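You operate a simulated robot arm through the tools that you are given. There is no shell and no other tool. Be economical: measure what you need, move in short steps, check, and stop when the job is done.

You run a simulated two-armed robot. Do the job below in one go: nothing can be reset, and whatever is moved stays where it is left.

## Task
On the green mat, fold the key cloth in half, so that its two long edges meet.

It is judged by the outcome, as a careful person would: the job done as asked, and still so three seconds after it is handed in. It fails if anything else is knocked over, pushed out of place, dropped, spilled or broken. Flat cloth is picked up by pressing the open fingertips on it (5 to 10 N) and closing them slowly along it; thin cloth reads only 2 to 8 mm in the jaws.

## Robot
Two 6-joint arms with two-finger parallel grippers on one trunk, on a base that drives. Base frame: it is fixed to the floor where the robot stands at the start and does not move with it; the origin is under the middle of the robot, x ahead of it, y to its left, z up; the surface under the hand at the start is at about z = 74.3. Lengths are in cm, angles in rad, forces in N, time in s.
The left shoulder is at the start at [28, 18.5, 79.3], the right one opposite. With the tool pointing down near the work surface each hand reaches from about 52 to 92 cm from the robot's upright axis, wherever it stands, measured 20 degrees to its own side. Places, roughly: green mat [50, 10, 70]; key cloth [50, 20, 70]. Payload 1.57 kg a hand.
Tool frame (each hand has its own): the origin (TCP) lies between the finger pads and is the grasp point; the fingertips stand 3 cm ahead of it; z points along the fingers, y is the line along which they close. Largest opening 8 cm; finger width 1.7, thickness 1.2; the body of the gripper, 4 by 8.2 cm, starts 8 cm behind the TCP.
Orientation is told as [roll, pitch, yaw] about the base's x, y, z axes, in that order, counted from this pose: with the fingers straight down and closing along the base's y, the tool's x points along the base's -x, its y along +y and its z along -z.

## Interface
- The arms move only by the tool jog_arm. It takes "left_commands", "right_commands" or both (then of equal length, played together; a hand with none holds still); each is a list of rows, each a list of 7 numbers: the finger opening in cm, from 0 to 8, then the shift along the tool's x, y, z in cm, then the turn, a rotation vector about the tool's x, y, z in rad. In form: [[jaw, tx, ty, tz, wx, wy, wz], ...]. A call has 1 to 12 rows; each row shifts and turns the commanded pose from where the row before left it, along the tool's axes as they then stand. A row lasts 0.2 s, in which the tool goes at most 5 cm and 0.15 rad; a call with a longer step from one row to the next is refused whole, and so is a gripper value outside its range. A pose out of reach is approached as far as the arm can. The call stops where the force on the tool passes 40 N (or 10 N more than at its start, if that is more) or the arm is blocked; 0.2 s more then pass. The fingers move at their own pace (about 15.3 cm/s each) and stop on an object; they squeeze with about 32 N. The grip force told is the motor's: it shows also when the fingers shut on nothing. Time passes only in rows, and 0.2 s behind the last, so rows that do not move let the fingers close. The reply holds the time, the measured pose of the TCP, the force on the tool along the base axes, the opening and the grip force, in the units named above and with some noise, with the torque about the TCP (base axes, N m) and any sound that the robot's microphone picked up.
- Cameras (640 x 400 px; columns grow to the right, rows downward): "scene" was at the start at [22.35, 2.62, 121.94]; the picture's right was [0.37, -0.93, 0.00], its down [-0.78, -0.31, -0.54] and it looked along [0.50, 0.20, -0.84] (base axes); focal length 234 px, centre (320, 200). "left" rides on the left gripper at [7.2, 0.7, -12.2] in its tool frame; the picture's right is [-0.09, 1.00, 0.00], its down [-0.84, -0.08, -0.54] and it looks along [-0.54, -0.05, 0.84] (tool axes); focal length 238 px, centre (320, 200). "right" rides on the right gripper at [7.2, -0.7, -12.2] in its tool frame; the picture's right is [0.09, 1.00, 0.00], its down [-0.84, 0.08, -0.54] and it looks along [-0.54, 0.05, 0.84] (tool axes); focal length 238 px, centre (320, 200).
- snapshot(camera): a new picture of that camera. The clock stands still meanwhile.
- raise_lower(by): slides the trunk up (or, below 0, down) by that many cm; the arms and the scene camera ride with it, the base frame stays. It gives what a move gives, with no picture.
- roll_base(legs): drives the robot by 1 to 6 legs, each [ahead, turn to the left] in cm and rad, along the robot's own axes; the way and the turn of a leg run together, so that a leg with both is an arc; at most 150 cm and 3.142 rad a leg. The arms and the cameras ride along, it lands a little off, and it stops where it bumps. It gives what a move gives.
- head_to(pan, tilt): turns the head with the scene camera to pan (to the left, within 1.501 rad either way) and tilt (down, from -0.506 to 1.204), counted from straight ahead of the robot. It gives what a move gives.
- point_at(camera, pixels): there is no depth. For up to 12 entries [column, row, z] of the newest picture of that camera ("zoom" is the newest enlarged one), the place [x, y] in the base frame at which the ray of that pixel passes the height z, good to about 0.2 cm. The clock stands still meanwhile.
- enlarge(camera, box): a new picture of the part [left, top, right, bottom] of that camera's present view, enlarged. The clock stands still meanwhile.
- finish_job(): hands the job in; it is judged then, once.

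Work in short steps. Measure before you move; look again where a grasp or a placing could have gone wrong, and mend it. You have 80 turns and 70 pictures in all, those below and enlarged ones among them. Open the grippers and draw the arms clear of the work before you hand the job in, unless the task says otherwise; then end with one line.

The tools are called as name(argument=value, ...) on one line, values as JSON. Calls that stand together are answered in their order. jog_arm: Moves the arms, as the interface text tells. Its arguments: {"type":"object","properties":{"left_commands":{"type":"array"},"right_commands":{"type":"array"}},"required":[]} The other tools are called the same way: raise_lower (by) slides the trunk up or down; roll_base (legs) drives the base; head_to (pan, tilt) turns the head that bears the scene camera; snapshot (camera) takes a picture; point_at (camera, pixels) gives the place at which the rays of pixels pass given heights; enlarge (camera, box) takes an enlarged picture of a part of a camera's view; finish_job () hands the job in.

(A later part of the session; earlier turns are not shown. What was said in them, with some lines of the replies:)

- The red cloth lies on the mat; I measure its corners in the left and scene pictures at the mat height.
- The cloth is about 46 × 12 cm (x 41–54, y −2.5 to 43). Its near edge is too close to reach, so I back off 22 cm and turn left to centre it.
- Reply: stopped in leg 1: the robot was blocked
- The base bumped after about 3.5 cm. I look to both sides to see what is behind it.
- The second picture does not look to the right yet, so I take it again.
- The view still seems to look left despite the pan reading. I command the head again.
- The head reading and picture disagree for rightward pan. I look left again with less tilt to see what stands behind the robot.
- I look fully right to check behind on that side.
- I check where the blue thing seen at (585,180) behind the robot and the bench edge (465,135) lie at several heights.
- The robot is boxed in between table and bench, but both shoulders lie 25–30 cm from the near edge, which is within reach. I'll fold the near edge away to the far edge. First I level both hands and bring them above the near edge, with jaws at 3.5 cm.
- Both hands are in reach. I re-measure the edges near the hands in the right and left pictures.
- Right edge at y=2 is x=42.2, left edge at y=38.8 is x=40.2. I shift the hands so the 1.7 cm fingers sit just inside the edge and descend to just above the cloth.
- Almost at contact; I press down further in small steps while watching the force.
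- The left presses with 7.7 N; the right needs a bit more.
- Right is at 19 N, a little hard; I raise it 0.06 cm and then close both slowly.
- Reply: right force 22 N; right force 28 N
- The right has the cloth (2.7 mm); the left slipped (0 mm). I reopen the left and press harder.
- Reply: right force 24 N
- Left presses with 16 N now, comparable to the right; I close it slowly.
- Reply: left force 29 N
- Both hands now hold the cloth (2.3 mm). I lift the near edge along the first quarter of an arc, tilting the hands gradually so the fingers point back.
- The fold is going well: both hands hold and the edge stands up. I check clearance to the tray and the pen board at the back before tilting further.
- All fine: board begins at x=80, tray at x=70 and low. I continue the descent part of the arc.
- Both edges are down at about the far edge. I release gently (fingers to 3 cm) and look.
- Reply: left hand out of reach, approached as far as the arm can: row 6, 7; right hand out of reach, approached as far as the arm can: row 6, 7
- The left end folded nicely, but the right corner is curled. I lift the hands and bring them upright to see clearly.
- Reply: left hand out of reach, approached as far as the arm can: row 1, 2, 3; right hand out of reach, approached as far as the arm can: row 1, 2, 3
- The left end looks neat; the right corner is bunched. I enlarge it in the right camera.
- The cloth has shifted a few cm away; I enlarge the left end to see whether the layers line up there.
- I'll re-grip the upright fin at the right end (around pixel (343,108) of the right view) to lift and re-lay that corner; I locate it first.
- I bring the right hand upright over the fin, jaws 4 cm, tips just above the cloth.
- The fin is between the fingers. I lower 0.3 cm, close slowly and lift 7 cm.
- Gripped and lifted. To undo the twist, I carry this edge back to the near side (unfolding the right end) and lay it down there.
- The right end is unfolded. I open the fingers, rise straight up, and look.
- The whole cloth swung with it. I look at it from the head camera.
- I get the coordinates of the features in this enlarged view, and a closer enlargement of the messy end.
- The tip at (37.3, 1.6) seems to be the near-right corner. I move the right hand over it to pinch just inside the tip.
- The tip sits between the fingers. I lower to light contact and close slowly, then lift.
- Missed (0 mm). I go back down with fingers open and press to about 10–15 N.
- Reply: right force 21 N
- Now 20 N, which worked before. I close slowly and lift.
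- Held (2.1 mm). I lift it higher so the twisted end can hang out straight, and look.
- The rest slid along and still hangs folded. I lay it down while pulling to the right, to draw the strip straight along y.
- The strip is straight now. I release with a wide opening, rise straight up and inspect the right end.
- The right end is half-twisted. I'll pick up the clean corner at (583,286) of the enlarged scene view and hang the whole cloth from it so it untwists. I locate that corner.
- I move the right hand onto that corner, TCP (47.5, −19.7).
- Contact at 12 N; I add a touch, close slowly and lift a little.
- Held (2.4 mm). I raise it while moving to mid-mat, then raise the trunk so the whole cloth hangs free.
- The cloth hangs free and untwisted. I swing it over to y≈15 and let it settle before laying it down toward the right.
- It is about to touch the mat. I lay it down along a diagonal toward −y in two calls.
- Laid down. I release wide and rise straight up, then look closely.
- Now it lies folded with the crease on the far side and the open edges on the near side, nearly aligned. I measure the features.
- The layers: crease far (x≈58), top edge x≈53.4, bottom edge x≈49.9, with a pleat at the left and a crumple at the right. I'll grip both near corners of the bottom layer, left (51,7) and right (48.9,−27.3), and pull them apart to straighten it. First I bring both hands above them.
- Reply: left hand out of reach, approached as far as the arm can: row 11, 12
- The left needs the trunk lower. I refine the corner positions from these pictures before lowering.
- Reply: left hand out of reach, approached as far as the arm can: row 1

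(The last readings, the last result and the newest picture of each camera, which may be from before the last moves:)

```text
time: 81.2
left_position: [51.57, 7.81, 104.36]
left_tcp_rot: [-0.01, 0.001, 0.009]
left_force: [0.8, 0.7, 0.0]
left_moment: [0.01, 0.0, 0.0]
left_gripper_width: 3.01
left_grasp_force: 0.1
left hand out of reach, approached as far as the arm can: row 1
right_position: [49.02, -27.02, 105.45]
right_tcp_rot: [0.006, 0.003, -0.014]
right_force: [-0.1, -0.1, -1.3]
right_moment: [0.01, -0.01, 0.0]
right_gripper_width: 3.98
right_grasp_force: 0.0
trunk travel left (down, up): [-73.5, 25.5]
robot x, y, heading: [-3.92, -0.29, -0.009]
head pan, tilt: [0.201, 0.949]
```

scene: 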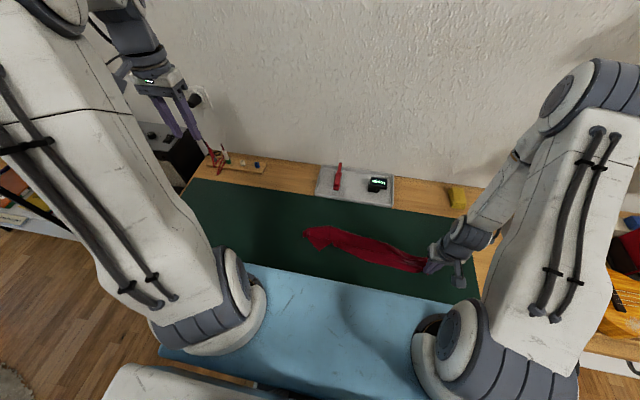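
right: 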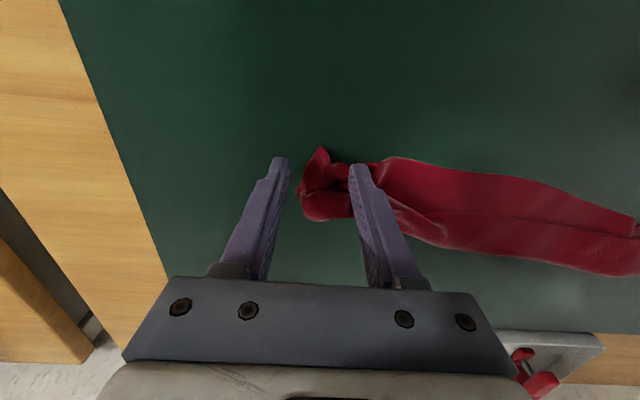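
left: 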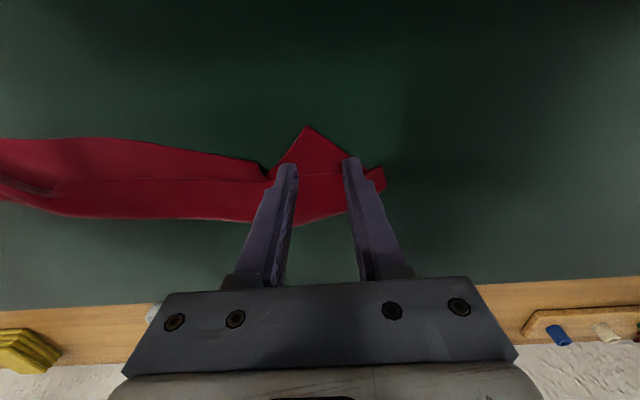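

I lower the trunk 25 cm and then bring both hands down to contact.

raise_lower(by=-25)

jog_arm(left_commands=[[3, 0.4, -0.6, 0.8, 0, 0, 0], [3, 0, 0, 0.8, 0, 0, 0], [3, 0, 0, 0.3, 0, 0, 0], [3, 0, 0, 0, 0, 0, 0]], right_commands=[[3.4, 0.1, 0.1, 1.5, 0, 0, 0], [3.4, 0, 0, 1, 0, 0, 0], [3.4, 0, 0, 0.5, 0, 0, 0], [3.4, 0, 0, 0, 0, 0, 0]])

```text
time: 83.8
left_position: [51.48, 7.71, 79.44]
left_tcp_rot: [-0.01, -0.001, 0.009]
left_force: [-0.2, -0.8, -0.6]
left_moment: [0.0, 0.0, 0.01]
left_gripper_width: 3.0
left_grasp_force: 0.1
right_position: [49.09, -27.02, 80.46]
right_tcp_rot: [0.005, 0.001, -0.015]
right_force: [0.5, 0.5, -0.1]
right_moment: [-0.02, -0.02, 0.02]
right_gripper_width: 3.99
right_grasp_force: 0.0
trunk travel left (down, up): [-48.5, 50.5]
robot x, y, heading: [-3.56, -0.67, -0.008]
head pan, tilt: [0.201, 0.949]
```

```text
time: 84.8
left_position: [51.07, 7.21, 77.51]
left_tcp_rot: [-0.01, 0.0, 0.009]
left_force: [1.1, -0.2, 2.9]
left_moment: [0.04, -0.02, -0.01]
left_gripper_width: 3.01
left_grasp_force: 0.1
right_position: [48.92, -26.86, 77.56]
right_tcp_rot: [0.006, 0.0, -0.014]
right_force: [-0.7, 1.2, 15.0]
right_moment: [0.32, -0.07, 0.05]
right_gripper_width: 3.43
right_grasp_force: 0.2
trunk travel left (down, up): [-48.5, 50.5]
robot x, y, heading: [-3.57, -0.34, -0.014]
head pan, tilt: [0.201, 0.949]
```

Right 15 N is good; left needs about 0.12 cm more. Then both close slowly, within the same call.

jog_arm(left_commands=[[3, 0, 0, 0.13, 0, 0, 0], [3, 0, 0, 0, 0, 0, 0], [2.6, 0, 0, 0, 0, 0, 0], [2.2, 0, 0, 0, 0, 0, 0], [1.8, 0, 0, 0, 0, 0, 0], [1.4, 0, 0, 0, 0, 0, 0], [1, 0, 0, 0, 0, 0, 0], [0.6, 0, 0, 0, 0, 0, 0], [0.2, 0, 0, 0, 0, 0, 0], [0, 0, 0, 0, 0, 0, 0], [0, 0, 0, 0, 0, 0, 0]], right_commands=[[3.4, 0, 0, 0, 0, 0, 0], [3, 0, 0, 0, 0, 0, 0], [2.6, 0, 0, 0, 0, 0, 0], [2.2, 0, 0, 0, 0, 0, 0], [1.8, 0, 0, 0, 0, 0, 0], [1.4, 0, 0, 0, 0, 0, 0], [1, 0, 0, 0, 0, 0, 0], [0.6, 0, 0, 0, 0, 0, 0], [0.2, 0, 0, 0, 0, 0, 0], [0, 0, 0, 0, 0, 0, 0], [0, 0, 0, 0, 0, 0, 0]])

```text
time: 87.2
left_position: [51.1, 6.98, 77.32]
left_tcp_rot: [-0.011, -0.002, 0.01]
left_force: [-0.1, 7.0, 38.6]
left_moment: [0.32, -0.21, 0.02]
left_gripper_width: 0.19
left_grasp_force: 23.4
right_position: [48.69, -26.89, 77.6]
right_tcp_rot: [0.006, 0.001, -0.015]
right_force: [0.3, 3.2, 10.8]
right_moment: [0.16, -0.05, 0.05]
right_gripper_width: 0.58
right_grasp_force: 26.4
trunk travel left (down, up): [-48.5, 50.5]
robot x, y, heading: [-3.83, 0.07, -0.005]
head pan, tilt: [0.201, 0.949]
```

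Both hold. These should be the two corners of one long edge, so I lift both high while spreading them, letting the cloth hang like a curtain.

jog_arm(left_commands=[[0, 0, 0, -1, 0, 0, 0], [0, 0, 0.3, -2, 0, 0, 0], [0, 0, 0.4, -2, 0, 0, 0], [0, 0, 0.4, -2, 0, 0, 0], [0, 0, 0.4, -2, 0, 0, 0], [0, 0, 0.4, -2, 0, 0, 0], [0, 0, 0.4, -2, 0, 0, 0], [0, 0, 0.4, -2, 0, 0, 0], [0, 0, 0.4, -2, 0, 0, 0], [0, 0, 0, -1, 0, 0, 0], [0, 0, 0, 0, 0, 0, 0]], right_commands=[[0, 0, 0, -1, 0, 0, 0], [0, -0.3, -0.3, -2, 0, 0, 0], [0, -0.3, -0.4, -2, 0, 0, 0], [0, -0.3, -0.4, -2, 0, 0, 0], [0, -0.3, -0.4, -2, 0, 0, 0], [0, -0.3, -0.4, -2, 0, 0, 0], [0, -0.3, -0.4, -2, 0, 0, 0], [0, -0.3, -0.4, -2, 0, 0, 0], [0, -0.3, -0.4, -2, 0, 0, 0], [0, 0, 0, -1, 0, 0, 0], [0, 0, 0, 0, 0, 0, 0]])

snapshot(camera="scene")

```text
time: 89.6
left_position: [51.05, 10.36, 95.43]
left_tcp_rot: [-0.01, -0.001, 0.012]
left_force: [-0.2, 0.3, -0.2]
left_moment: [-0.02, -0.06, 0.02]
left_gripper_width: 0.15
left_grasp_force: 23.2
right_position: [51.31, -30.13, 95.38]
right_tcp_rot: [0.006, 0.001, -0.016]
right_force: [0.2, 0.1, 0.5]
right_moment: [0.01, 0.01, -0.02]
right_gripper_width: 0.32
right_grasp_force: 23.9
trunk travel left (down, up): [-48.5, 50.5]
robot x, y, heading: [-3.82, -0.46, -0.01]
head pan, tilt: [0.201, 0.949]
```

```text
10 pictures are left
```

scene: 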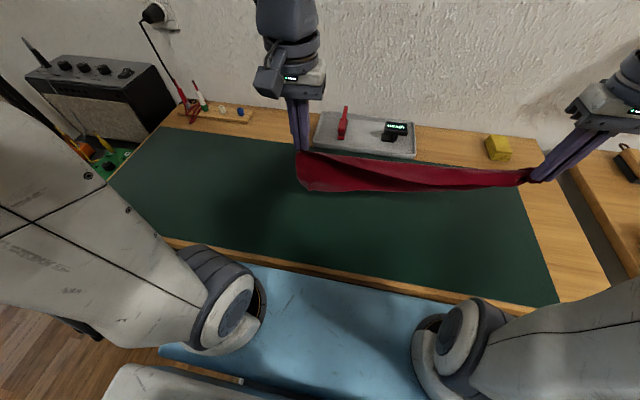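

It hangs as a curtain from a long edge. I spread slightly more until it is taut and look closely.

jog_arm(left_commands=[[0, 0, 0.3, 0, 0, 0, 0], [0, 0, 0.3, 0, 0, 0, 0], [0, 0, 0, 0, 0, 0, 0]], right_commands=[[0, 0, -0.3, 0, 0, 0, 0], [0, 0, -0.3, 0, 0, 0, 0], [0, 0, 0, 0, 0, 0, 0]])

enlarge(camera="scene", box=[280, 100, 560, 240])

```text
time: 90.4
left_position: [51.18, 11.1, 95.29]
left_tcp_rot: [-0.01, 0.001, 0.009]
left_force: [0.5, -1.5, 0.2]
left_moment: [-0.01, -0.03, 0.01]
left_gripper_width: 0.19
left_grasp_force: 23.7
right_position: [51.34, -30.77, 95.35]
right_tcp_rot: [0.006, 0.001, -0.014]
right_force: [0.1, 0.6, 0.3]
right_moment: [0.0, 0.02, 0.0]
right_gripper_width: 0.27
right_grasp_force: 24.3
trunk travel left (down, up): [-48.5, 50.5]
robot x, y, heading: [-3.67, -0.26, -0.012]
head pan, tilt: [0.201, 0.949]
```

```text
2.29 times, centred on (420, 170) of scene
```

zoom: 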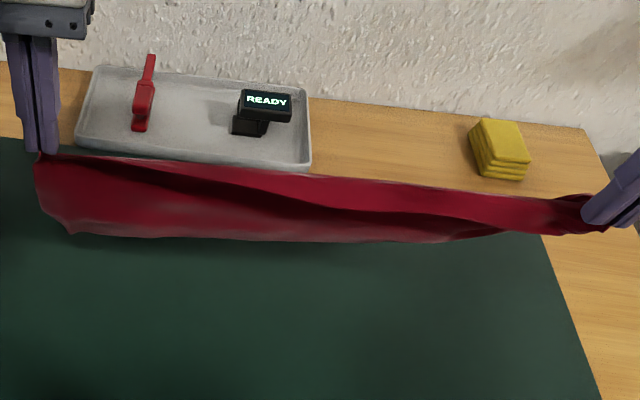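

The right end looks gathered in the grip. I check it with the right hand's own camera.

enlarge(camera="right", box=[240, 80, 480, 230])

```text
2.67 times, centred on (360, 155) of right
```

zoom: 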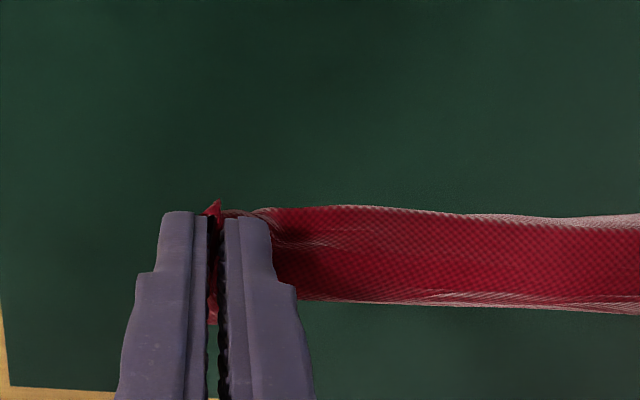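

The right grip holds the gathered short end with both long edges; the left holds one corner with the free edge hanging. So I can lay the fold directly: lower until the hanging edge touches, swing 6 cm outward while lowering, then back so the held edge lands on the lower edge.

jog_arm(left_commands=[[0, 0, 0, 1.6, 0, 0, 0], [0, 0, 0, 1.6, 0, 0, 0], [0, 0, 0, 1.6, 0, 0, 0], [0, 0, 0, 1.4, 0, 0, 0], [0, 0, 0, 0, 0, 0, 0], [0, 0, 0, 0, 0, 0, 0], [0, -1, 0, 0.7, 0, 0, 0], [0, -1, 0, 0.7, 0, 0, 0], [0, -1, 0, 0.8, 0, 0, 0], [0, -1, 0, 0.8, 0, 0, 0], [0, -1, 0, 0.9, 0, 0, 0], [0, -1, 0, 1.0, 0, 0, 0]], right_commands=[[0, 0, 0, 1.6, 0, 0, 0], [0, 0, 0, 1.6, 0, 0, 0], [0, 0, 0, 1.6, 0, 0, 0], [0, 0, 0, 1.4, 0, 0, 0], [0, 0, 0, 0, 0, 0, 0], [0, 0, 0, 0, 0, 0, 0], [0, -0.8, 0, 0.7, 0, 0, 0], [0, -0.8, 0, 0.7, 0, 0, 0], [0, -0.8, 0, 0.8, 0, 0, 0], [0, -0.8, 0, 0.8, 0, 0, 0], [0, -0.8, 0, 0.9, 0, 0, 0], [0, -0.8, 0, 1.0, 0, 0, 0]])

enlarge(camera="scene", box=[260, 110, 540, 285])

```text
time: 93.0
left_position: [57.26, 11.1, 84.4]
left_tcp_rot: [-0.01, 0.0, 0.01]
left_force: [-1.0, 0.1, -0.1]
left_moment: [-0.03, -0.01, -0.02]
left_gripper_width: 0.15
left_grasp_force: 23.6
right_position: [56.09, -30.61, 84.28]
right_tcp_rot: [0.005, 0.002, -0.015]
right_force: [0.1, 1.1, 0.1]
right_moment: [0.04, 0.0, 0.02]
right_gripper_width: 0.29
right_grasp_force: 24.2
trunk travel left (down, up): [-48.5, 50.5]
robot x, y, heading: [-3.81, -0.05, -0.011]
head pan, tilt: [0.201, 0.949]
```

```text
2.29 times, centred on (400, 198) of scene
```

zoom: 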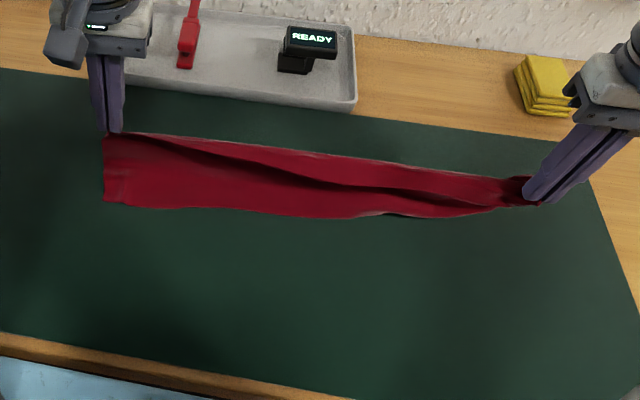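

E2 (the lower edge) now lies on the mat at the left. I measure it so that the held edge can be landed exactly on it.

point_at(camera="zoom", pixels=[[106, 201, 74.6], [125, 206, 74.6], [200, 207, 74.6], [300, 215, 74.6], [370, 217, 75], [440, 217, 76], [500, 207, 78]])

```text
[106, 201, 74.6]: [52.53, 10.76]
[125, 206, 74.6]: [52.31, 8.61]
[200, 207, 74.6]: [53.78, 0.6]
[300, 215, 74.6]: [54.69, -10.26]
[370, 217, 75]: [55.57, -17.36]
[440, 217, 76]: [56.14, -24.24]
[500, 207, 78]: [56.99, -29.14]
```

Lower edge at left is x=52.4, at right ≈57. I swing out a bit more and come back down so the left held edge lands at x≈52.4 and the right end just settles with its belly on the far side.

jog_arm(left_commands=[[0, -1.2, 0, 1, 0, 0, 0], [0, -1.2, 0, 1, 0, 0, 0], [0, 0.8, -0.1, 0.6, 0, 0, 0], [0, 1.1, -0.1, 0.7, 0, 0, 0], [0, 1.1, -0.1, 0.7, 0, 0, 0], [0, 1.1, -0.1, 0.7, 0, 0, 0], [0, 1.2, -0.1, 0.7, 0, 0, 0], [0, 1.2, -0.1, 0.7, 0, 0, 0], [0, 0, 0, 0, 0, 0, 0]], right_commands=[[0, -1.2, 0, 1, 0, 0, 0], [0, -1.2, 0, 1, 0, 0, 0], [0, 0.35, 0, 0.6, 0, 0, 0], [0, 0.35, 0, 0.7, 0, 0, 0], [0, 0.35, 0, 0.7, 0, 0, 0], [0, 0.35, 0, 0.7, 0, 0, 0], [0, 0.35, 0, 0.7, 0, 0, 0], [0, 0.35, 0, 0.7, 0, 0, 0], [0, 0, 0, 0, 0, 0, 0]])

enlarge(camera="scene", box=[260, 110, 540, 285])

```text
time: 95.0
left_position: [53.19, 10.19, 78.26]
left_tcp_rot: [-0.009, 0.0, 0.01]
left_force: [-0.9, -0.9, 0.8]
left_moment: [-0.02, -0.01, -0.01]
left_gripper_width: 0.14
left_grasp_force: 23.8
right_position: [56.44, -30.55, 78.21]
right_tcp_rot: [0.005, 0.002, -0.015]
right_force: [-0.6, -0.1, -0.2]
right_moment: [-0.01, 0.02, -0.01]
right_gripper_width: 0.3
right_grasp_force: 24.0
trunk travel left (down, up): [-48.5, 50.5]
robot x, y, heading: [-3.91, -0.08, -0.01]
head pan, tilt: [0.201, 0.949]
```

```text
2.29 times, centred on (400, 198) of scene
```

zoom: 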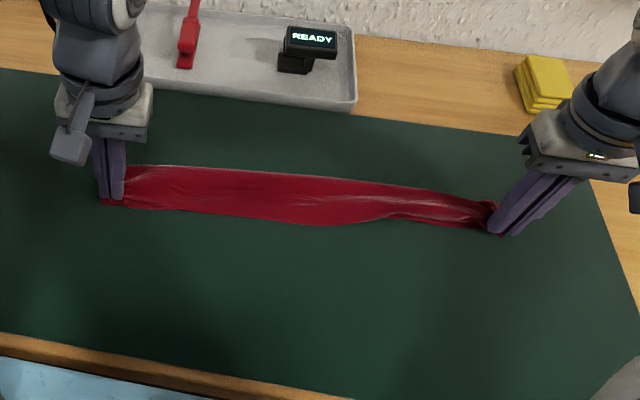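

It has folded nicely. I lower slightly, open gently, rise straight up and move the hands clear sideways.

jog_arm(left_commands=[[0, 0, 0, 0.4, 0, 0, 0], [0.8, 0, 0, 0, 0, 0, 0], [1.8, 0, 0, 0, 0, 0, 0], [3, 0, 0, 0, 0, 0, 0], [3, 0, 0, -0.6, 0, 0, 0], [3, 0, 0, -2, 0, 0, 0], [3, 0, 0, -4, 0, 0, 0], [3, 0, 2, -4, 0, 0, 0], [3, -3, 3, 0, 0, 0, 0], [3, -3, 3, 0, 0, 0, 0]], right_commands=[[0, 0, 0, 0.4, 0, 0, 0], [0.8, 0, 0, 0, 0, 0, 0], [1.8, 0, 0, 0, 0, 0, 0], [3, 0, 0, 0, 0, 0, 0], [3, 0, 0, -0.6, 0, 0, 0], [3, 0, 0, -2, 0, 0, 0], [3, 0, 0, -4, 0, 0, 0], [3, 0, -2, -4, 0, 0, 0], [3, -2, -1, 0, 0, 0, 0], [3, -2, -1, 0, 0, 0, 0]])

enlarge(camera="scene", box=[280, 150, 520, 250])

```text
time: 97.2
left_position: [58.6, 18.38, 88.6]
left_tcp_rot: [-0.012, 0.002, 0.01]
left_force: [-1.0, 0.5, 0.2]
left_moment: [0.0, -0.03, 0.0]
left_gripper_width: 3.0
left_grasp_force: 0.0
right_position: [60.37, -34.71, 88.13]
right_tcp_rot: [0.004, 0.004, -0.015]
right_force: [0.3, -0.6, 1.0]
right_moment: [0.0, -0.03, -0.03]
right_gripper_width: 3.01
right_grasp_force: 0.1
trunk travel left (down, up): [-48.5, 50.5]
robot x, y, heading: [-3.94, -0.49, -0.009]
head pan, tilt: [0.201, 0.949]
```

```text
2.67 times, centred on (400, 200) of scene
```

zoom: 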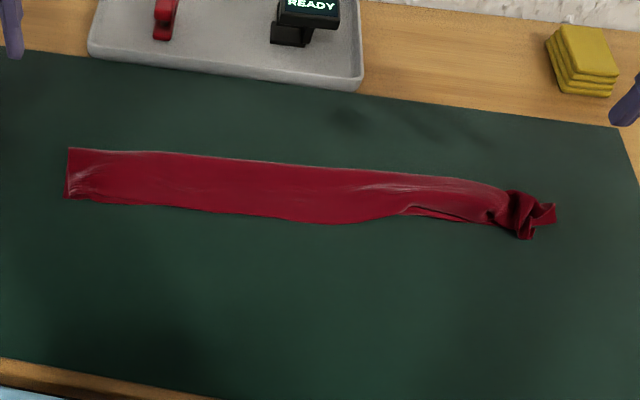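

Left and middle are neat; only the last few cm at the right are crumpled. I look at it with the right camera.

enlarge(camera="right", box=[280, 20, 480, 145])

point_at(camera="zoom", pixels=[[100, 100, 75], [200, 100, 75], [300, 100, 75], [400, 100, 75], [100, 200, 75], [200, 200, 75], [300, 200, 75], [400, 200, 75], [100, 300, 75], [200, 300, 75], [300, 300, 75], [400, 300, 75]])

```text
3.20 times, centred on (380, 82) of right
```

zoom: 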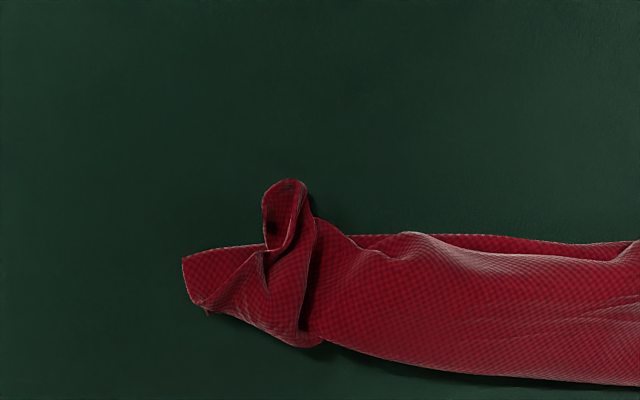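

```text
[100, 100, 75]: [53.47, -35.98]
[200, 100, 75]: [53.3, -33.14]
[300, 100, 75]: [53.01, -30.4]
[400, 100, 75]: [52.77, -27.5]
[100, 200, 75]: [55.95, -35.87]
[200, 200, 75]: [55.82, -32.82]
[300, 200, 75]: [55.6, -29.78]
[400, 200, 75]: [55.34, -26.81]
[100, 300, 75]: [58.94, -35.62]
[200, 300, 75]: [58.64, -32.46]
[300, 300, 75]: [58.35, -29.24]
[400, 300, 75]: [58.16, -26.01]
```

Both edges meet along the strip; only the end is bunched. I'll anchor the strip with the left fingers pressing near y=−10 and pull the loose end tip (around (57.8,−32)) outward with the right hand.

jog_arm(left_commands=[[0, 0.1, -3.55, 0, 0, 0, 0], [0, 0.1, -3.55, 0, 0, 0, 0], [0, 0.1, -3.55, 1, 0, 0, 0], [0, 0.1, -3.55, 1, 0, 0, 0], [0, 0.1, -3.55, 1, 0, 0, 0], [0, 0.1, -3.55, 1, 0, 0, 0], [0, 0.1, -3.55, 2, 0, 0, 0], [0, 0.1, -3.55, 2, 0, 0, 0], [0, 0, 0, 1.5, 0, 0, 0]], right_commands=[[2.8, 0.86, 0.9, 0, 0, 0, 0], [2.8, 0.86, 0.9, 0, 0, 0, 0], [2.8, 0.85, 0.9, 2, 0, 0, 0], [2.8, 0, 0, 2, 0, 0, 0], [2.8, 0, 0, 2, 0, 0, 0], [2.8, 0, 0, 2, 0, 0, 0], [2.8, 0, 0, 1, 0, 0, 0], [2.8, 0, 0, 0.8, 0, 0, 0], [2.8, 0, 0, 0.5, 0, 0, 0]])

```text
time: 99.2
left_position: [58.41, -10.2, 79.02]
left_tcp_rot: [-0.01, 0.0, 0.009]
left_force: [0.2, -0.4, -0.2]
left_moment: [-0.02, 0.01, -0.05]
left_gripper_width: 0.01
left_grasp_force: 21.0
right_position: [57.72, -32.06, 78.12]
right_tcp_rot: [0.007, 0.005, -0.014]
right_force: [0.8, 0.0, -0.9]
right_moment: [0.0, -0.06, -0.02]
right_gripper_width: 2.8
right_grasp_force: 0.1
trunk travel left (down, up): [-48.5, 50.5]
robot x, y, heading: [-3.82, -0.06, -0.012]
head pan, tilt: [0.201, 0.949]
```

I lower both to contact.

jog_arm(left_commands=[[0, 0, 0, 1.2, 0, 0, 0], [0, 0, 0, 0.3, 0, 0, 0], [0, 0, 0, 0, 0, 0, 0]], right_commands=[[2.8, 0, 0, 0.4, 0, 0, 0], [2.8, 0, 0, 0.2, 0, 0, 0], [2.8, 0, 0, 0, 0, 0, 0]])

```text
time: 100.0
left_position: [58.38, -10.2, 77.68]
left_tcp_rot: [-0.011, 0.0, 0.009]
left_force: [-0.3, -0.6, 1.4]
left_moment: [-0.06, -0.02, -0.02]
left_gripper_width: 0.0
left_grasp_force: 21.2
right_position: [57.73, -32.05, 77.68]
right_tcp_rot: [0.008, 0.001, -0.014]
right_force: [-0.7, 0.1, 10.4]
right_moment: [0.24, 0.03, 0.06]
right_gripper_width: 2.83
right_grasp_force: 0.0
trunk travel left (down, up): [-48.5, 50.5]
robot x, y, heading: [-3.67, 0.29, -0.015]
head pan, tilt: [0.201, 0.949]
```

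Right 10 N; left barely touches. I press the left 0.15 cm more and close the right slowly, then lift it slightly and pull 2 cm outward.

jog_arm(left_commands=[[0, 0, 0, 0.17, 0, 0, 0], [0, 0, 0, 0, 0, 0, 0], [0, 0, 0, 0, 0, 0, 0], [0, 0, 0, 0, 0, 0, 0], [0, 0, 0, 0, 0, 0, 0], [0, 0, 0, 0, 0, 0, 0], [0, 0, 0, 0, 0, 0, 0], [0, 0, 0, 0, 0, 0, 0], [0, 0, 0, 0, 0, 0, 0], [0, 0, 0, 0, 0, 0, 0]], right_commands=[[2.8, 0, 0, 0.03, 0, 0, 0], [2.4, 0, 0, 0, 0, 0, 0], [2, 0, 0, 0, 0, 0, 0], [1.6, 0, 0, 0, 0, 0, 0], [1.2, 0, 0, 0, 0, 0, 0], [0.8, 0, 0, 0, 0, 0, 0], [0.4, 0, 0, 0, 0, 0, 0], [0, 0, 0, 0, 0, 0, 0], [0, 0, 0, 0, 0, 0, 0], [0, 0, 0, -0.5, 0, 0, 0]])

jog_arm(right_commands=[[0, 0, -0.3, -1, 0, 0, 0], [0, 0, -0.4, -1, 0, 0, 0], [0, 0, -0.4, -1, 0, 0, 0], [0, 0, -0.4, 0, 0, 0, 0], [0, 0, -0.4, 0, 0, 0, 0], [0, 0, -0.4, 0, 0, 0, 0], [0, 0, -0.4, 0, 0, 0, 0], [0, 0, -0.3, 0, 0, 0, 0], [0, 0, 0, 0, 0, 0, 0]])

enlarge(camera="right", box=[260, 60, 540, 235])

```text
time: 102.2
left_position: [58.36, -10.13, 77.48]
left_tcp_rot: [-0.012, -0.001, 0.008]
left_force: [-3.5, 0.7, 8.7]
left_moment: [0.05, 0.11, 0.01]
left_gripper_width: 0.0
left_grasp_force: 21.0
right_position: [57.79, -32.11, 78.06]
right_tcp_rot: [0.006, 0.003, -0.013]
right_force: [0.3, -0.2, 0.4]
right_moment: [0.05, 0.03, 0.0]
right_gripper_width: 0.31
right_grasp_force: 24.0
trunk travel left (down, up): [-48.5, 50.5]
robot x, y, heading: [-3.77, -0.01, -0.012]
head pan, tilt: [0.201, 0.949]
```

```text
time: 104.2
left_position: [58.47, -10.24, 77.48]
left_tcp_rot: [-0.012, -0.002, 0.011]
left_force: [0.2, -6.7, 9.7]
left_moment: [-0.24, -0.02, 0.0]
left_gripper_width: 0.0
left_grasp_force: 21.0
right_position: [57.71, -34.95, 80.93]
right_tcp_rot: [0.005, 0.003, -0.014]
right_force: [-0.4, 11.2, -2.0]
right_moment: [0.36, 0.05, 0.1]
right_gripper_width: 0.31
right_grasp_force: 24.7
trunk travel left (down, up): [-48.5, 50.5]
robot x, y, heading: [-3.93, 0.22, -0.011]
head pan, tilt: [0.201, 0.949]
```

```text
2.29 times, centred on (400, 148) of right
```

zoom: 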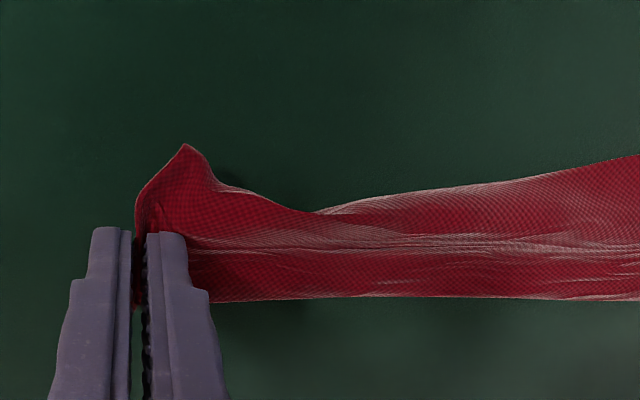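

Taut (11 N) and the bunch has pulled out: a clean corner shows at (185,145). I ease off slightly, lower, and release straight up.

jog_arm(right_commands=[[0, 0, 0.15, 1, 0, 0, 0], [0, 0, 0.1, 1, 0, 0, 0], [0, 0, 0, 1, 0, 0, 0], [0, 0, 0, 0.3, 0, 0, 0], [1, 0, 0, 0, 0, 0, 0], [2, 0, 0, 0, 0, 0, 0], [3, 0, 0, 0, 0, 0, 0], [3, 0, 0, -0.6, 0, 0, 0], [3, 0, 0, -2, 0, 0, 0], [3, 0, 0, -4, 0, 0, 0], [3, 0, 0, -4, 0, 0, 0], [3, -2, 0, 0, 0, 0, 0]])

enlarge(camera="right", box=[260, 20, 520, 180])

point_at(camera="zoom", pixels=[[100, 100, 75], [200, 100, 75], [300, 100, 75], [100, 200, 75], [200, 200, 75], [300, 200, 75], [500, 200, 75], [100, 300, 75], [200, 300, 75], [300, 300, 75], [500, 300, 75]])

```text
time: 106.8
left_position: [58.57, -10.11, 77.4]
left_tcp_rot: [-0.009, 0.001, 0.01]
left_force: [0.6, -1.7, 11.7]
left_moment: [-0.01, -0.01, 0.03]
left_gripper_width: 0.01
left_grasp_force: 21.3
right_position: [59.92, -34.82, 88.38]
right_tcp_rot: [0.005, 0.002, -0.014]
right_force: [-0.2, -0.8, -0.1]
right_moment: [-0.03, 0.01, -0.01]
right_gripper_width: 2.99
right_grasp_force: 0.1
trunk travel left (down, up): [-48.5, 50.5]
robot x, y, heading: [-3.92, -0.22, -0.013]
head pan, tilt: [0.201, 0.949]
```

```text
2.46 times, centred on (390, 100) of right
```

zoom: 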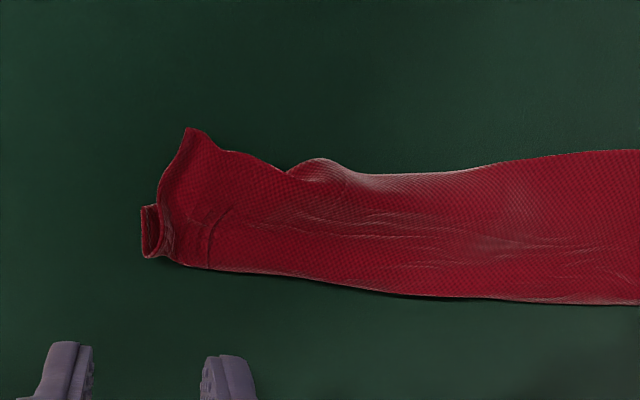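

```text
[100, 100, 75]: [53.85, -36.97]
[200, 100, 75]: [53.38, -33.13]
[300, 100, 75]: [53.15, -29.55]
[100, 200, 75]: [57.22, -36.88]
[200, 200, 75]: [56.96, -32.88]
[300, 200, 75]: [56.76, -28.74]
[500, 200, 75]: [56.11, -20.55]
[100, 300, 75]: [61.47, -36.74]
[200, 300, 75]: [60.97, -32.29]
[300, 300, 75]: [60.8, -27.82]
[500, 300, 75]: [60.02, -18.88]
```

The right end is now nearly flat with a small curled tab at (150,230). I lift the left hand away and look at the whole.

jog_arm(left_commands=[[0, 0, 0, -2, 0, 0, 0], [0, 0, 0, -4, 0, 0, 0], [0, 0, 0, -4, 0, 0, 0], [0, 0, 4, -2, 0, 0, 0], [0, 0, 4.5, 0, 0, 0, 0], [0, 0, 4.5, 0, 0, 0, 0], [0, 0, 4.5, 0, 0, 0, 0], [0, 0, 4.5, 0, 0, 0, 0], [0, 0, 4.5, 0, 0, 0, 0], [0, 0, 4.5, 0, 0, 0, 0]])

enlarge(camera="scene", box=[290, 160, 490, 240])

point_at(camera="zoom", pixels=[[320, 200, 75], [100, 150, 75], [540, 250, 75], [560, 200, 75]])

```text
time: 109.0
left_position: [58.23, 20.91, 89.18]
left_tcp_rot: [-0.009, -0.001, 0.01]
left_force: [0.2, -0.9, 0.0]
left_moment: [-0.02, 0.0, 0.0]
left_gripper_width: 0.01
left_grasp_force: 20.8
right_position: [59.98, -34.74, 88.24]
right_tcp_rot: [0.005, 0.001, -0.013]
right_force: [0.1, -0.4, -0.9]
right_moment: [-0.02, 0.01, -0.02]
right_gripper_width: 2.99
right_grasp_force: 0.1
trunk travel left (down, up): [-48.5, 50.5]
robot x, y, heading: [-3.54, -0.09, -0.008]
head pan, tilt: [0.201, 0.949]
```

```text
3.20 times, centred on (390, 200) of scene
```

zoom: 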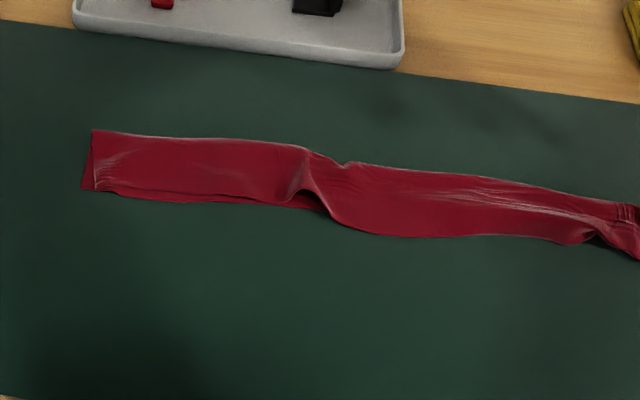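

```text
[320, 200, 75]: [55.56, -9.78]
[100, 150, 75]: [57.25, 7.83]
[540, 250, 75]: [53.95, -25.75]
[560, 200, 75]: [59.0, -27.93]
```

There is a wrinkle at the anchor spot (305,190). I measure the edges on both sides of it.

point_at(camera="zoom", pixels=[[80, 188, 74.6], [105, 192, 75], [200, 203, 74.6], [200, 195, 75], [300, 207, 74.6], [305, 190, 76], [360, 231, 75], [450, 236, 75], [200, 137, 75], [300, 148, 75], [360, 163, 75], [450, 172, 75]])

```text
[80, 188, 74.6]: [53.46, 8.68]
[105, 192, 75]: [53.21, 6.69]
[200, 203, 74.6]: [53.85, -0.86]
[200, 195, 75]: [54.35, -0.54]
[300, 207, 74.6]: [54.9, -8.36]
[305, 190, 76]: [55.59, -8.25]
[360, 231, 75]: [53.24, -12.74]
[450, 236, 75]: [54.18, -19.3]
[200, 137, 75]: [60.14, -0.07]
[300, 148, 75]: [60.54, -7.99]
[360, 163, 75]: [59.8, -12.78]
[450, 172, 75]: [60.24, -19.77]
```

The strip is well folded (near edges x≈53.2–54.5, crease ≈60.2); only the wrinkle at y≈−9 remains. I'll pin the right part at y=−18 with the right fingers and drag the left part outward about 1 cm with the left fingers.

jog_arm(left_commands=[[4, 0.24, -4, 1, 0, 0, 0], [4, 0.24, -4, 1, 0, 0, 0], [4, 0.24, -4, 2, 0, 0, 0], [4, 0.24, -4, 2, 0, 0, 0], [4, 0.24, -3.9, 1, 0, 0, 0], [4, 0, 0, 2, 0, 0, 0], [4, 0, 0, 1.8, 0, 0, 0]], right_commands=[[3, 0.6, 3.3, 0, 0, 0, 0], [3, 0.6, 3.3, 0, 0, 0, 0], [3, 0.6, 3.3, 2, 0, 0, 0], [3, 0.6, 3.3, 2, 0, 0, 0], [3, 0.6, 3.5, 1, 0, 0, 0], [3, 0, 0, 2, 0, 0, 0], [3, 0, 0, 2.8, 0, 0, 0]])

```text
time: 110.6
left_position: [57.17, 0.93, 78.68]
left_tcp_rot: [-0.01, -0.002, 0.011]
left_force: [-0.4, -0.6, 0.2]
left_moment: [0.01, 0.02, -0.02]
left_gripper_width: 3.98
left_grasp_force: 0.0
right_position: [57.15, -18.15, 78.65]
right_tcp_rot: [0.005, 0.001, -0.015]
right_force: [-0.4, 0.1, 0.7]
right_moment: [0.05, 0.01, 0.01]
right_gripper_width: 3.01
right_grasp_force: 0.1
trunk travel left (down, up): [-48.5, 50.5]
robot x, y, heading: [-4.12, -0.39, -0.005]
head pan, tilt: [0.201, 0.949]
```

I press both down to contact.

jog_arm(left_commands=[[4, 0, 0, 0.8, 0, 0, 0], [4, 0, 0, 0.3, 0, 0, 0], [4, 0, 0, 0, 0, 0, 0]], right_commands=[[3, 0, 0, 0.8, 0, 0, 0], [3, 0, 0, 0.3, 0, 0, 0], [3, 0, 0, 0, 0, 0, 0]])

```text
time: 111.4
left_position: [57.18, 0.87, 77.51]
left_tcp_rot: [-0.014, -0.003, 0.01]
left_force: [1.0, 0.2, 15.6]
left_moment: [0.36, 0.03, -0.02]
left_gripper_width: 4.01
left_grasp_force: 0.0
right_position: [57.27, -18.1, 77.46]
right_tcp_rot: [0.005, 0.0, -0.015]
right_force: [2.5, -0.4, 4.6]
right_moment: [-0.06, -0.05, 0.01]
right_gripper_width: 2.97
right_grasp_force: 0.1
trunk travel left (down, up): [-48.5, 50.5]
robot x, y, heading: [-3.74, -0.34, -0.009]
head pan, tilt: [0.201, 0.949]
```

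Left 16 N, right 5 N. I add a little on the right and drag the left slowly outward 1.2 cm.

jog_arm(left_commands=[[4, 0, 0, 0, 0, 0, 0], [4, 0, 0.2, 0, 0, 0, 0], [4, 0, 0.2, 0, 0, 0, 0], [4, 0, 0.2, 0, 0, 0, 0], [4, 0, 0.2, 0, 0, 0, 0], [4, 0, 0.2, 0, 0, 0, 0], [4, 0, 0.2, 0, 0, 0, 0], [4, 0, 0, 0, 0, 0, 0]], right_commands=[[3, 0, 0, 0.06, 0, 0, 0], [3, 0, 0, 0, 0, 0, 0], [3, 0, 0, 0, 0, 0, 0], [3, 0, 0, 0, 0, 0, 0], [3, 0, 0, 0, 0, 0, 0], [3, 0, 0, 0, 0, 0, 0], [3, 0, 0, 0, 0, 0, 0], [3, 0, 0, 0, 0, 0, 0]])

```text
time: 113.2
left_position: [57.15, 2.13, 77.47]
left_tcp_rot: [-0.012, -0.003, 0.011]
left_force: [-3.3, -13.9, 29.4]
left_moment: [0.13, 0.15, 0.09]
left_gripper_width: 3.02
left_grasp_force: 0.1
right_position: [57.14, -18.15, 77.54]
right_tcp_rot: [0.004, 0.0, -0.012]
right_force: [9.5, 1.2, 25.6]
right_moment: [-0.36, -0.21, 0.1]
right_gripper_width: 3.01
right_grasp_force: 0.0
trunk travel left (down, up): [-48.5, 50.5]
robot x, y, heading: [-3.73, -0.42, -0.008]
head pan, tilt: [0.201, 0.949]
```

The left now feels 14 N of pull, so the strip is taut. I raise both hands straight up and draw them clear to the sides, then use the last picture.

jog_arm(left_commands=[[3, 0, 0, -0.6, 0, 0, 0], [3, 0, 0, -2, 0, 0, 0], [3, 0, 0, -4, 0, 0, 0], [3, 0, 0, -4, 0, 0, 0], [4, 0, 4, -2, 0, 0, 0], [5, 0, 4.5, 0, 0, 0, 0], [6, 0, 4.5, 0, 0, 0, 0], [6, 0, 4.5, 0, 0, 0, 0], [6, 0, 3, 0, 0, 0, 0]], right_commands=[[3, 0, 0, -0.6, 0, 0, 0], [3, 0, 0, -2, 0, 0, 0], [3, 0, 0, -4, 0, 0, 0], [3, 0, 0, -4, 0, 0, 0], [4, 0, -3, -2, 0, 0, 0], [5, 0, -4.5, 0, 0, 0, 0], [6, 0, -4.5, 0, 0, 0, 0], [6, 0, -4.5, 0, 0, 0, 0], [6, -3, -2, 0, 0, 0, 0]])

enlarge(camera="scene", box=[290, 160, 510, 260])

```text
time: 115.2
left_position: [56.98, 22.64, 90.02]
left_tcp_rot: [-0.01, 0.002, 0.009]
left_force: [0.8, -0.7, 0.5]
left_moment: [-0.04, -0.04, 0.01]
left_gripper_width: 6.03
left_grasp_force: 0.0
right_position: [60.1, -36.85, 89.92]
right_tcp_rot: [0.006, 0.001, -0.014]
right_force: [-0.1, -0.2, 0.4]
right_moment: [-0.01, -0.05, 0.02]
right_gripper_width: 5.99
right_grasp_force: 0.0
trunk travel left (down, up): [-48.5, 50.5]
robot x, y, heading: [-4.13, -0.01, -0.016]
head pan, tilt: [0.201, 0.949]
```

```text
2.91 times, centred on (400, 210) of scene
```

zoom: 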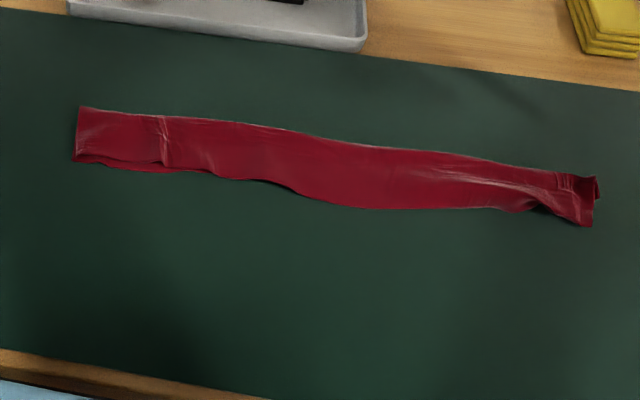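

The wrinkle is gone and the cloth lies folded lengthwise on the mat with its long edges together. Both grippers are open and clear, so I hand it in.

finish_job()

```text
The job is handed in.
```

The key cloth is folded in half lengthwise on the green mat. Its long edges meet to within about half a centimetre at the left end, with a small curl at the right end and a slight ridge near the left, and nothing else on the table was moved.
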